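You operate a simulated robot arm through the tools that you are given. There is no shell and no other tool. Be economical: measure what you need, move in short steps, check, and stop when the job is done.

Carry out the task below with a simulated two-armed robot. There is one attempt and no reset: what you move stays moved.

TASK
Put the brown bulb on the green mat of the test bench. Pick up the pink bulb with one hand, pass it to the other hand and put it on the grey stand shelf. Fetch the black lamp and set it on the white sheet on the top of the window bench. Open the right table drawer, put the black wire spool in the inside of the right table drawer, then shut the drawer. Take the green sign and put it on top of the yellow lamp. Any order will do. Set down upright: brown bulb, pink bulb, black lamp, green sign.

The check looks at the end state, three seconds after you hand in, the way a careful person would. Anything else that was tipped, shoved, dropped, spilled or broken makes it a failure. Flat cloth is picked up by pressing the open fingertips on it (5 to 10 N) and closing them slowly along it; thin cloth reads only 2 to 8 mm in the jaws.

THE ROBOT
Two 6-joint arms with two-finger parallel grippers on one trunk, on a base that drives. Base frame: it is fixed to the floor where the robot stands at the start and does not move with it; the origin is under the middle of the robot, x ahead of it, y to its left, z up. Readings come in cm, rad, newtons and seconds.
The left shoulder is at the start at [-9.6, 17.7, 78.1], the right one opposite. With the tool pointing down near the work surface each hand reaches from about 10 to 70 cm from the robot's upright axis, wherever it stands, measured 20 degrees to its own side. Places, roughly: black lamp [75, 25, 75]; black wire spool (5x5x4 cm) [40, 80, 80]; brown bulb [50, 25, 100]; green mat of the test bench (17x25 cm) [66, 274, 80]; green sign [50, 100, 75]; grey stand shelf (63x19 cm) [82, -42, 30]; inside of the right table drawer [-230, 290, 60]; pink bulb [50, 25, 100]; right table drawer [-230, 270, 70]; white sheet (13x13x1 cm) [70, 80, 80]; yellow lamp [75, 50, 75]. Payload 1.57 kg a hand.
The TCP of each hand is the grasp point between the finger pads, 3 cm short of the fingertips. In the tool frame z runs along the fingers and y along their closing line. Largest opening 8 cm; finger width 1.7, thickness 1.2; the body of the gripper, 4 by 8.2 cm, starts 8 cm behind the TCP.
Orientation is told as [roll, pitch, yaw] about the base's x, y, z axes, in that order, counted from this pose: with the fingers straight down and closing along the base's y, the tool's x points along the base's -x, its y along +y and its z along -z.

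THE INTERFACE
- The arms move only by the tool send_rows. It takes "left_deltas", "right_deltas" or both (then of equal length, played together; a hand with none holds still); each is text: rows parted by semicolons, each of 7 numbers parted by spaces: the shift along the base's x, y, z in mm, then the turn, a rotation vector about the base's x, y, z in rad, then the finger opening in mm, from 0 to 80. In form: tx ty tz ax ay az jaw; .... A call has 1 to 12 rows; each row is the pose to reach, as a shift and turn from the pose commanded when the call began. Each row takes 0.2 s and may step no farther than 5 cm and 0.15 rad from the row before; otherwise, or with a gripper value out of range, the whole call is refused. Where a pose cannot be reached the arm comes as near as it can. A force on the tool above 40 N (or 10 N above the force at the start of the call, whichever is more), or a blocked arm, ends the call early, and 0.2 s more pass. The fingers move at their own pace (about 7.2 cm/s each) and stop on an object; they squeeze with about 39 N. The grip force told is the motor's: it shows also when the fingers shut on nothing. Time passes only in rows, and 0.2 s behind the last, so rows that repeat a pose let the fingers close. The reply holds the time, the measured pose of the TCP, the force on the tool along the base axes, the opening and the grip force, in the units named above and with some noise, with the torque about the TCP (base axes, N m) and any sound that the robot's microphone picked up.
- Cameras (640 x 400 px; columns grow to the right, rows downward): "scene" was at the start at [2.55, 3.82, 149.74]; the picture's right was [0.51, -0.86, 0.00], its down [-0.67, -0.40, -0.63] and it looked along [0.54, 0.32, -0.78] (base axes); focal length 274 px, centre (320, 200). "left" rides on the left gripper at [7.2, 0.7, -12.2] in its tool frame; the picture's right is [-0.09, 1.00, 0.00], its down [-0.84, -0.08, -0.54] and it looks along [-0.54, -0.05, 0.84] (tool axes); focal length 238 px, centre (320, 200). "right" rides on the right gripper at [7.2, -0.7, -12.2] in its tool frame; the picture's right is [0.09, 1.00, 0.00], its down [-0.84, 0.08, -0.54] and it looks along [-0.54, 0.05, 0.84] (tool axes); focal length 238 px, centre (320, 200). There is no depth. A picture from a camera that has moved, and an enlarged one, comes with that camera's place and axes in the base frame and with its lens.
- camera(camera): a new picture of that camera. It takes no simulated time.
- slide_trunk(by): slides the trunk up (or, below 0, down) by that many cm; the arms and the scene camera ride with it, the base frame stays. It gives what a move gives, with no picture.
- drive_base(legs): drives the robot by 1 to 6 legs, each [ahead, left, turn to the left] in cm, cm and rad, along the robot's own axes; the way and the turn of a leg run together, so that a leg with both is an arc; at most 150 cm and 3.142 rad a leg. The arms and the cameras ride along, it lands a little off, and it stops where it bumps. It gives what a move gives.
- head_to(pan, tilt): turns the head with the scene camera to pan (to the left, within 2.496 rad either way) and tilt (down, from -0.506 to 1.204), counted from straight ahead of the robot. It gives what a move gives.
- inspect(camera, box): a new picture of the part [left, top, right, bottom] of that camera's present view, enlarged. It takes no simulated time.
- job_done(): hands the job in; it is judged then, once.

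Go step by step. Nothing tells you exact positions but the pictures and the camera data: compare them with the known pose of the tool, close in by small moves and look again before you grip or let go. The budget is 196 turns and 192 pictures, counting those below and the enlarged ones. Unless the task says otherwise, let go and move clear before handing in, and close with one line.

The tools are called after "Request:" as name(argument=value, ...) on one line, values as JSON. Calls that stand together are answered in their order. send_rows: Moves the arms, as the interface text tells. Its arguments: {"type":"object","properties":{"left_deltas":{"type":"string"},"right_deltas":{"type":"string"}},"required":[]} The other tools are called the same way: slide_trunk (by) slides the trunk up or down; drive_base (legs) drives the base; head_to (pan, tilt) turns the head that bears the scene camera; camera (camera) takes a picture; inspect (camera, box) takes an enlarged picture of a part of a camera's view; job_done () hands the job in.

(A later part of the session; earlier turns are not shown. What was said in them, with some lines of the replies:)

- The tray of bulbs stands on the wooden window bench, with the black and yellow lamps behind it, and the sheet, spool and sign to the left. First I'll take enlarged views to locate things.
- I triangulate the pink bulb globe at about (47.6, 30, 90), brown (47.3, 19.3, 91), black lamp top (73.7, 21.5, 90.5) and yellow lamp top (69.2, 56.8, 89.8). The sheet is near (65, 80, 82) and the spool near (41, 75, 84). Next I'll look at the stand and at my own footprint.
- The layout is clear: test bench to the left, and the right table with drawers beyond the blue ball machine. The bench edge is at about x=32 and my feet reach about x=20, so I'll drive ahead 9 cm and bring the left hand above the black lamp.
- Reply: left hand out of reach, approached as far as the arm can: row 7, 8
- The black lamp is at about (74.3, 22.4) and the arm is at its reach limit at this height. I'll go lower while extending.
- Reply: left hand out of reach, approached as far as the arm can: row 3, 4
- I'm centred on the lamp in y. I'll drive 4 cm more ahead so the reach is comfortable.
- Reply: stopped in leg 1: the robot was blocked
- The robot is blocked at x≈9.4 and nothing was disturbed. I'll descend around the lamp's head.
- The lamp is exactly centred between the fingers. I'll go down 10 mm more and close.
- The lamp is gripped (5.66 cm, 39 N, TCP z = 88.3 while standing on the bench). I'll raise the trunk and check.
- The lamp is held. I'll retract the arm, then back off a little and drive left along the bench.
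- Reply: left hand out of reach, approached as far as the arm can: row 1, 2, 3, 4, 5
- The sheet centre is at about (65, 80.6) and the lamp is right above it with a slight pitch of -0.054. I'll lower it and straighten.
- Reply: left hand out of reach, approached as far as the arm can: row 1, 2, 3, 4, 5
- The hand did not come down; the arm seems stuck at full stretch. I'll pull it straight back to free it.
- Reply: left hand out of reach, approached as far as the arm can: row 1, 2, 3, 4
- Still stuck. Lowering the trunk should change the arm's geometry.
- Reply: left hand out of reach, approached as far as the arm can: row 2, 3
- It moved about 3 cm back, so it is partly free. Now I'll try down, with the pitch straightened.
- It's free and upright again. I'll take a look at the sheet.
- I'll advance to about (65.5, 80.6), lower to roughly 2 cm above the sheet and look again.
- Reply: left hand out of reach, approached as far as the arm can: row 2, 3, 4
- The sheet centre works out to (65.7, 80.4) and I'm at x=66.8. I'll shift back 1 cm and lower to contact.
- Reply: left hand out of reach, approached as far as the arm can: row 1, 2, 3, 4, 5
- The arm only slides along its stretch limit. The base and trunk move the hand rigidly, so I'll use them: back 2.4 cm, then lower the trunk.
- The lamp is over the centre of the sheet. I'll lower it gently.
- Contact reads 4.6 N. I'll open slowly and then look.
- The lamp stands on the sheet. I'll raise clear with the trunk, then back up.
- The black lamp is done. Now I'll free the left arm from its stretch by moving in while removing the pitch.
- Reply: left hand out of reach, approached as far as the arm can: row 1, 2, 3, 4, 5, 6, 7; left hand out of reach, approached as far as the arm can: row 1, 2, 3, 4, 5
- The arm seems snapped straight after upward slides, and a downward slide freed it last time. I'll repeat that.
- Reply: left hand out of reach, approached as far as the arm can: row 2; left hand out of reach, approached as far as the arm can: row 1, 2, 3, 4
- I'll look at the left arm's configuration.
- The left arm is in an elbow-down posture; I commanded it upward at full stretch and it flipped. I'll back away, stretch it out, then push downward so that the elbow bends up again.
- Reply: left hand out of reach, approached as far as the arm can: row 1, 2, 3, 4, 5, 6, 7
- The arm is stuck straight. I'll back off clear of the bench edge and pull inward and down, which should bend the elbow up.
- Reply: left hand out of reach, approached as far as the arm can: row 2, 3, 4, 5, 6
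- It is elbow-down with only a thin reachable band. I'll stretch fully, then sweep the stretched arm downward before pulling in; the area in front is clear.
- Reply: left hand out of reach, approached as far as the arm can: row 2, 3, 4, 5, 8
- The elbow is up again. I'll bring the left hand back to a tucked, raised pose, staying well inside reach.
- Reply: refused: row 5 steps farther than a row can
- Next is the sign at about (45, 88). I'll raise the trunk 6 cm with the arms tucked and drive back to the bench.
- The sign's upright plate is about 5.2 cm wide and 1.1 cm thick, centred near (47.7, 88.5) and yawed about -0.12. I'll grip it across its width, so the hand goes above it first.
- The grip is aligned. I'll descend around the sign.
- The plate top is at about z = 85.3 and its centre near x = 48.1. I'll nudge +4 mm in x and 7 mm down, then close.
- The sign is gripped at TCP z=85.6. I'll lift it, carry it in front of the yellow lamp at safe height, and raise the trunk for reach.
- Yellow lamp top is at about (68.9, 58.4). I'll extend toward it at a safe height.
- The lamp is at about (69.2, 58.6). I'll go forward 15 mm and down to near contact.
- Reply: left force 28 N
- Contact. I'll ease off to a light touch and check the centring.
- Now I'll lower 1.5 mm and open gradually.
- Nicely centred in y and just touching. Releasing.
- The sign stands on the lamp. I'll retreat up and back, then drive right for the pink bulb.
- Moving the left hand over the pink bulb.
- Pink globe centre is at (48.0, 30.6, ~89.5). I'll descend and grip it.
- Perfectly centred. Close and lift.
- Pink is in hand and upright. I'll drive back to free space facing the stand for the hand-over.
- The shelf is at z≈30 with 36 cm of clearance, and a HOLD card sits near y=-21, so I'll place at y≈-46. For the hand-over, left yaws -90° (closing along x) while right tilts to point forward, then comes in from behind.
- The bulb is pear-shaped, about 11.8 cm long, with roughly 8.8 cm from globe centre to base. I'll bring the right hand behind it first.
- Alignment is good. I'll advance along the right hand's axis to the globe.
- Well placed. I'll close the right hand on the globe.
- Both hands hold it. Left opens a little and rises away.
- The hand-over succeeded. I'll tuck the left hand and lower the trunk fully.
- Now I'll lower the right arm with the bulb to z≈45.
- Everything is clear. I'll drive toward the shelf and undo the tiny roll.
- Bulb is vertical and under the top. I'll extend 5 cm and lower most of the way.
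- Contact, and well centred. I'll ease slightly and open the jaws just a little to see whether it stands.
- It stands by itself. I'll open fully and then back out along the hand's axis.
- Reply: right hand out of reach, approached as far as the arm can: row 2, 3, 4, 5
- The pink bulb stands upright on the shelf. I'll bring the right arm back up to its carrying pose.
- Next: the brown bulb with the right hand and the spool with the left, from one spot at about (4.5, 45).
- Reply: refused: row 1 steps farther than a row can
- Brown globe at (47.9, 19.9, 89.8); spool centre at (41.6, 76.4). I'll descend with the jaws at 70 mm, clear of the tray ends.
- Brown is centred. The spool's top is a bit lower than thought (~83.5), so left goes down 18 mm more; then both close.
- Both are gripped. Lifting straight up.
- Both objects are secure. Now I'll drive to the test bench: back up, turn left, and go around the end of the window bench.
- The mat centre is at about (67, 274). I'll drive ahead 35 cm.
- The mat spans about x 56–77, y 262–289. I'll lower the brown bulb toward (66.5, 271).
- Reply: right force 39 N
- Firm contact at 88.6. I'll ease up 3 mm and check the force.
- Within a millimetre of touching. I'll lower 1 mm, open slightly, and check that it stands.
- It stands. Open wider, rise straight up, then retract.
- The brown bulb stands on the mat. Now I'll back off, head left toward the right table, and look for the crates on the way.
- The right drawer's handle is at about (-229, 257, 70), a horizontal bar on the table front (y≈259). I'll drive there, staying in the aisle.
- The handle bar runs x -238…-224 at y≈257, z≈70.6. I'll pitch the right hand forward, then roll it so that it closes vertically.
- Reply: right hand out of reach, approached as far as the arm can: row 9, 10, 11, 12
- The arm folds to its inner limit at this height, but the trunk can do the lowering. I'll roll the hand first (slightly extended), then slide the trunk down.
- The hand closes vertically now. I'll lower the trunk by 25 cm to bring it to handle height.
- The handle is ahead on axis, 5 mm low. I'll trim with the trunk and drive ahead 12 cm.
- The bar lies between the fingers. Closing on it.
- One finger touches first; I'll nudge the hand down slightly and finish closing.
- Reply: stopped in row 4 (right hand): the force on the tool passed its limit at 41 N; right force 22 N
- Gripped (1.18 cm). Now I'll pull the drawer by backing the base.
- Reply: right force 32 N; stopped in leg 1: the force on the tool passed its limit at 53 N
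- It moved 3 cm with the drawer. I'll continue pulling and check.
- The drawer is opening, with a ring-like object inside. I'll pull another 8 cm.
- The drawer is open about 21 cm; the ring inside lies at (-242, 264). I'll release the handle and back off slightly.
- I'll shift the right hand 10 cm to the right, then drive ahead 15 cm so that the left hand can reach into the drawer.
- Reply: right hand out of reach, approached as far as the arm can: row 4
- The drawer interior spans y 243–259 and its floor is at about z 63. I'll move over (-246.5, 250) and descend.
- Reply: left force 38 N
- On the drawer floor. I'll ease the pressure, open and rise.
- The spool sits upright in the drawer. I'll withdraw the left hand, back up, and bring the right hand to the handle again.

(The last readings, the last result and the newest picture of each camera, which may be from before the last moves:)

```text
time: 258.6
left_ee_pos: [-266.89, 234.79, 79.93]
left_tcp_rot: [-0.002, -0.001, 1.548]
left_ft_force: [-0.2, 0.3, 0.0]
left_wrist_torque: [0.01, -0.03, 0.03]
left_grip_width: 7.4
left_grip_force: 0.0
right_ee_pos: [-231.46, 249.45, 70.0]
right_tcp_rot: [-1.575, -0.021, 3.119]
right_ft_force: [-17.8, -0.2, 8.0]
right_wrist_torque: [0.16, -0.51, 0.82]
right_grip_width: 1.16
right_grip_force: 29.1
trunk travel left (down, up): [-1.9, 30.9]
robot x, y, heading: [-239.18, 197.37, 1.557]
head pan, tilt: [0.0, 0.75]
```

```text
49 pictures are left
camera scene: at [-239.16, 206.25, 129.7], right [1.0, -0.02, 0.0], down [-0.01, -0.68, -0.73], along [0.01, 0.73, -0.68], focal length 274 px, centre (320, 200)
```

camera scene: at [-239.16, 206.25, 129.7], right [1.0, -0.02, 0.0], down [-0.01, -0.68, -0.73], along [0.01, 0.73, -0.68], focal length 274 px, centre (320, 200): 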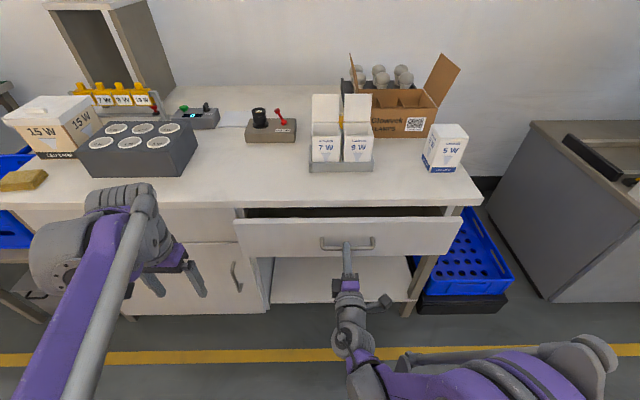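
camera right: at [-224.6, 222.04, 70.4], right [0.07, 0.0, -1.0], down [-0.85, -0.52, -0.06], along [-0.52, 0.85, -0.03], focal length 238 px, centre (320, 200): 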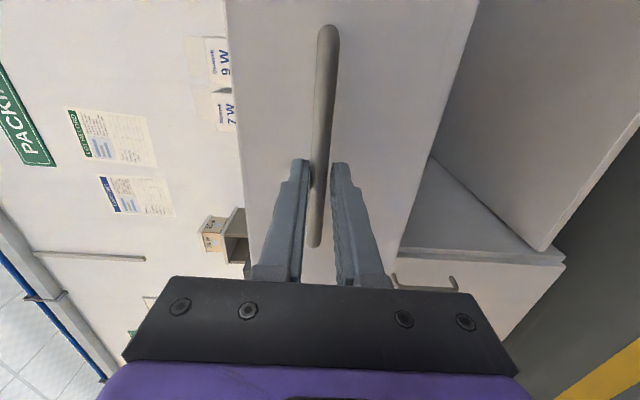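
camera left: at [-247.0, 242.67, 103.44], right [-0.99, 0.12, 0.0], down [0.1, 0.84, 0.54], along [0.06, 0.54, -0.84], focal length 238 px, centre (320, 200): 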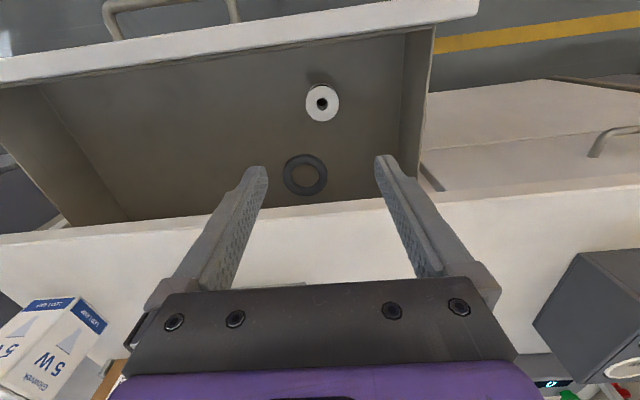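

About 6 cm remain. I'll relieve the sideways load slightly and continue pushing.

Request:
send_rows(right_deltas="-2 0 0 0 0 0 3; -3 0 0 0 0 0 3")

Request:
drive_base(legs=[[5, 0, 0]])

Request:
drive_base(legs=[[2, 0, 0]])

Request:
camera(camera="scene")

```text
time: 259.2
left_ee_pos: [-266.55, 234.85, 79.99]
left_tcp_rot: [0.002, 0.001, 1.548]
left_ft_force: [-0.1, -0.5, -0.1]
left_wrist_torque: [0.02, 0.03, -0.01]
left_grip_width: 7.38
left_grip_force: 0.0
right_ee_pos: [-231.46, 249.4, 70.01]
right_tcp_rot: [-1.576, -0.02, 3.118]
right_ft_force: [10.0, -0.5, 2.6]
right_wrist_torque: [0.04, -0.52, 0.15]
right_grip_width: 1.16
right_grip_force: 29.3
trunk travel left (down, up): [-1.9, 30.9]
robot x, y, heading: [-239.12, 197.18, 1.561]
head pan, tilt: [0.0, 0.75]
```

```text
time: 260.2
left_ee_pos: [-266.57, 239.73, 79.93]
left_tcp_rot: [0.002, 0.002, 1.55]
left_ft_force: [0.0, -1.1, -0.9]
left_wrist_torque: [0.02, 0.04, 0.02]
left_grip_width: 7.38
left_grip_force: 0.1
right_ee_pos: [-231.48, 254.38, 69.97]
right_tcp_rot: [-1.577, -0.021, 3.118]
right_ft_force: [17.0, 0.6, 5.0]
right_wrist_torque: [0.13, -0.48, -0.1]
right_grip_width: 1.2
right_grip_force: 29.2
trunk travel left (down, up): [-1.9, 30.9]
robot x, y, heading: [-238.96, 202.32, 1.555]
head pan, tilt: [0.0, 0.75]
```

```text
time: 261.0
left_ee_pos: [-266.55, 241.72, 79.96]
left_tcp_rot: [0.0, 0.004, 1.551]
left_ft_force: [0.1, -0.4, 0.6]
left_wrist_torque: [0.01, 0.02, 0.02]
left_grip_width: 7.41
left_grip_force: 0.1
right_ee_pos: [-231.49, 256.42, 69.98]
right_tcp_rot: [-1.577, -0.018, 3.12]
right_ft_force: [2.4, -7.0, -2.4]
right_wrist_torque: [-0.08, -0.5, 0.31]
right_grip_width: 1.19
right_grip_force: 29.0
trunk travel left (down, up): [-1.9, 30.9]
robot x, y, heading: [-239.06, 204.59, 1.558]
head pan, tilt: [0.0, 0.75]
```

```text
48 pictures are left
camera scene: at [-238.86, 213.32, 129.7], right [1.0, -0.01, 0.0], down [-0.01, -0.68, -0.73], along [0.01, 0.73, -0.68], focal length 274 px, centre (320, 200)
```

scene: 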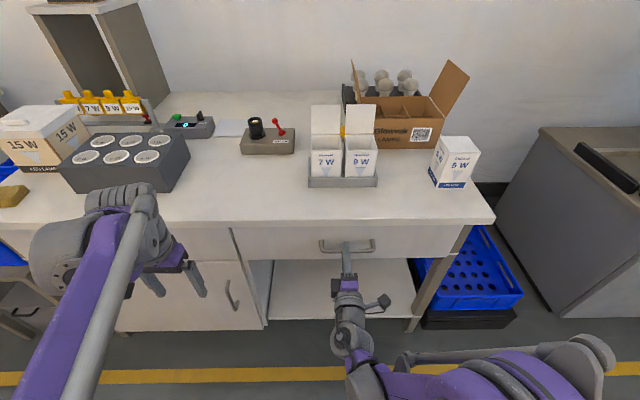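

It looks shut. I'll push slightly with the arm to make sure it is at its stop.

Request:
send_rows(right_deltas="0 2 0 0 0 0 3; 0 3 0 0 0 0 3; 0 3 0 0 0 0 3")

Request:
inspect(camera="scene", box=[210, 190, 500, 290])

```text
time: 261.8
left_ee_pos: [-266.72, 241.76, 79.94]
left_tcp_rot: [-0.001, 0.001, 1.551]
left_ft_force: [0.0, -0.6, -0.2]
left_wrist_torque: [-0.03, 0.01, 0.02]
left_grip_width: 7.39
left_grip_force: 0.0
right_ee_pos: [-231.5, 256.65, 69.96]
right_tcp_rot: [-1.575, -0.019, 3.121]
right_ft_force: [0.0, -28.6, -19.7]
right_wrist_torque: [-0.25, -0.51, 0.09]
right_grip_width: 1.2
right_grip_force: 29.0
trunk travel left (down, up): [-1.9, 30.9]
robot x, y, heading: [-238.95, 204.18, 1.559]
head pan, tilt: [0.0, 0.75]
```

```text
2.21 times, centred on (355, 240) of scene
camera zoom: at [-238.86, 213.23, 129.7], right [1.0, -0.01, 0.0], down [-0.01, -0.68, -0.73], along [0.01, 0.73, -0.68], focal length 605 px, centre (243, 112)
```

zoom: 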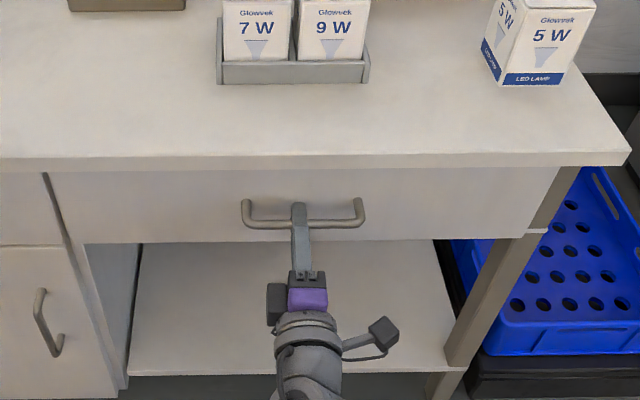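

The drawer is firmly shut. I'll relax, open and back away.

Request:
send_rows(right_deltas="0 -3 0 0 0 0 3; 0 -3 0 0 0 0 20; 0 -3 0 0 0 0 50; 0 -3 0 0 0 0 76; 0 -3 0 0 0 0 76; 0 -3 0 0 0 0 76")

Request:
drive_base(legs=[[-18, 0, 0]])

Request:
camera(camera="scene")

Request:
camera(camera="right")

```text
time: 263.2
left_ee_pos: [-266.6, 241.83, 80.01]
left_tcp_rot: [0.001, 0.001, 1.55]
left_ft_force: [-0.4, -0.1, -0.4]
left_wrist_torque: [0.0, 0.0, 0.01]
left_grip_width: 7.4
left_grip_force: 0.0
right_ee_pos: [-231.5, 256.45, 70.12]
right_tcp_rot: [-1.576, -0.018, 3.12]
right_ft_force: [-0.3, 0.2, -0.2]
right_wrist_torque: [-0.01, -0.02, 0.0]
right_grip_width: 7.59
right_grip_force: 0.1
trunk travel left (down, up): [-1.9, 30.9]
robot x, y, heading: [-238.95, 204.76, 1.557]
head pan, tilt: [0.0, 0.75]
```

```text
time: 264.7
left_ee_pos: [-266.9, 223.53, 79.89]
left_tcp_rot: [0.001, 0.002, 1.552]
left_ft_force: [-0.2, -0.2, 1.0]
left_wrist_torque: [0.0, -0.01, 0.01]
left_grip_width: 7.41
left_grip_force: 0.0
right_ee_pos: [-231.93, 238.31, 70.1]
right_tcp_rot: [-1.576, -0.019, 3.122]
right_ft_force: [0.4, -1.5, 0.0]
right_wrist_torque: [0.01, -0.02, 0.02]
right_grip_width: 7.59
right_grip_force: 0.0
trunk travel left (down, up): [-1.9, 30.9]
robot x, y, heading: [-239.72, 185.97, 1.555]
head pan, tilt: [0.0, 0.75]
```

```text
46 pictures are left
camera scene: at [-239.13, 195.1, 129.7], right [1.0, -0.01, 0.0], down [-0.01, -0.68, -0.73], along [0.01, 0.73, -0.68], focal length 274 px, centre (320, 200)
```

scene: 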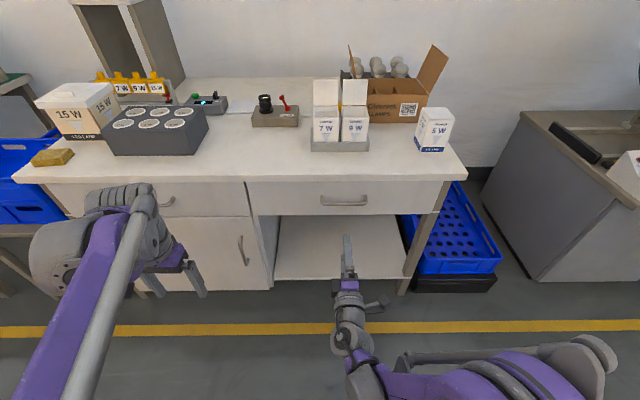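

```text
45 pictures are left
camera right: at [-224.97, 225.92, 70.57], right [0.07, 0.0, -1.0], down [-0.85, -0.53, -0.06], along [-0.52, 0.85, -0.03], focal length 238 px, centre (320, 200)
```

right: 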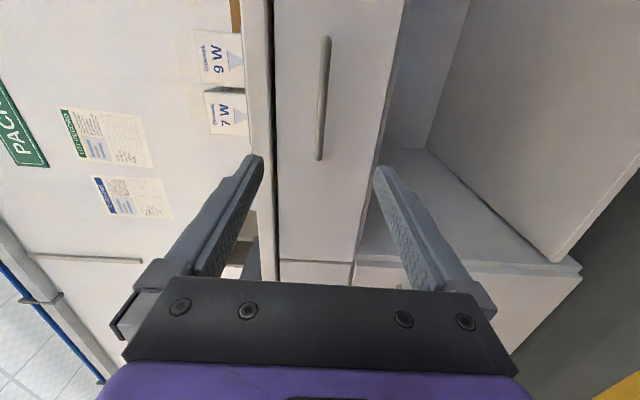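

The drawer is shut. One last look at the benches from here.

Request:
head_to(pan=-1.75, tilt=0.15)

Request:
inspect(camera="scene", box=[140, 120, 500, 320])

```text
time: 266.5
left_ee_pos: [-267.02, 223.56, 79.87]
left_tcp_rot: [0.0, 0.0, 1.553]
left_ft_force: [0.4, 0.3, 0.3]
left_wrist_torque: [0.0, 0.01, -0.01]
left_grip_width: 7.42
left_grip_force: 0.1
right_ee_pos: [-231.86, 238.25, 70.07]
right_tcp_rot: [-1.576, -0.02, 3.123]
right_ft_force: [0.3, 0.1, -0.4]
right_wrist_torque: [-0.01, -0.01, 0.01]
right_grip_width: 7.59
right_grip_force: 0.0
trunk travel left (down, up): [-1.9, 30.9]
robot x, y, heading: [-239.12, 186.25, 1.559]
head pan, tilt: [-1.751, 0.15]
```

```text
1.78 times, centred on (320, 220) of scene
camera zoom: at [-230.11, 185.12, 135.13], right [-0.19, -0.98, 0.0], down [-0.15, 0.03, -0.99], along [0.97, -0.19, -0.15], focal length 487 px, centre (320, 164)
```

zoom: 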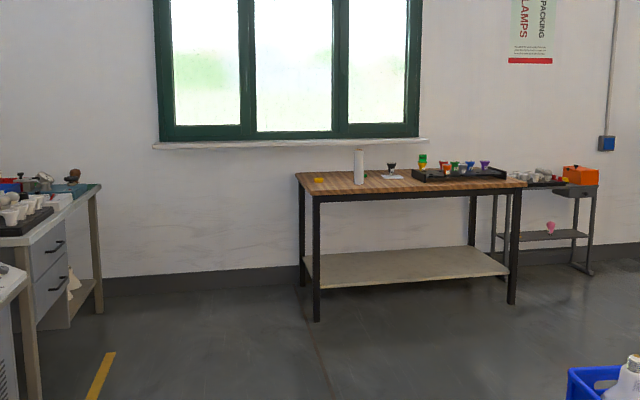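

The last overview shows the brown bulb on the mat, the lamp on the sheet, the sign on the yellow lamp and the pink bulb on the shelf, all upright. The drawer is shut with the spool inside, so I'm handing in.

Request:
job_done()

```text
The job is handed in.
```

All five tasks are done: the brown bulb is on the green mat, the pink bulb was passed between hands and stands on the grey shelf, the black lamp is on the white sheet, the green sign is on the yellow lamp, and the spool is in the shut right table drawer.
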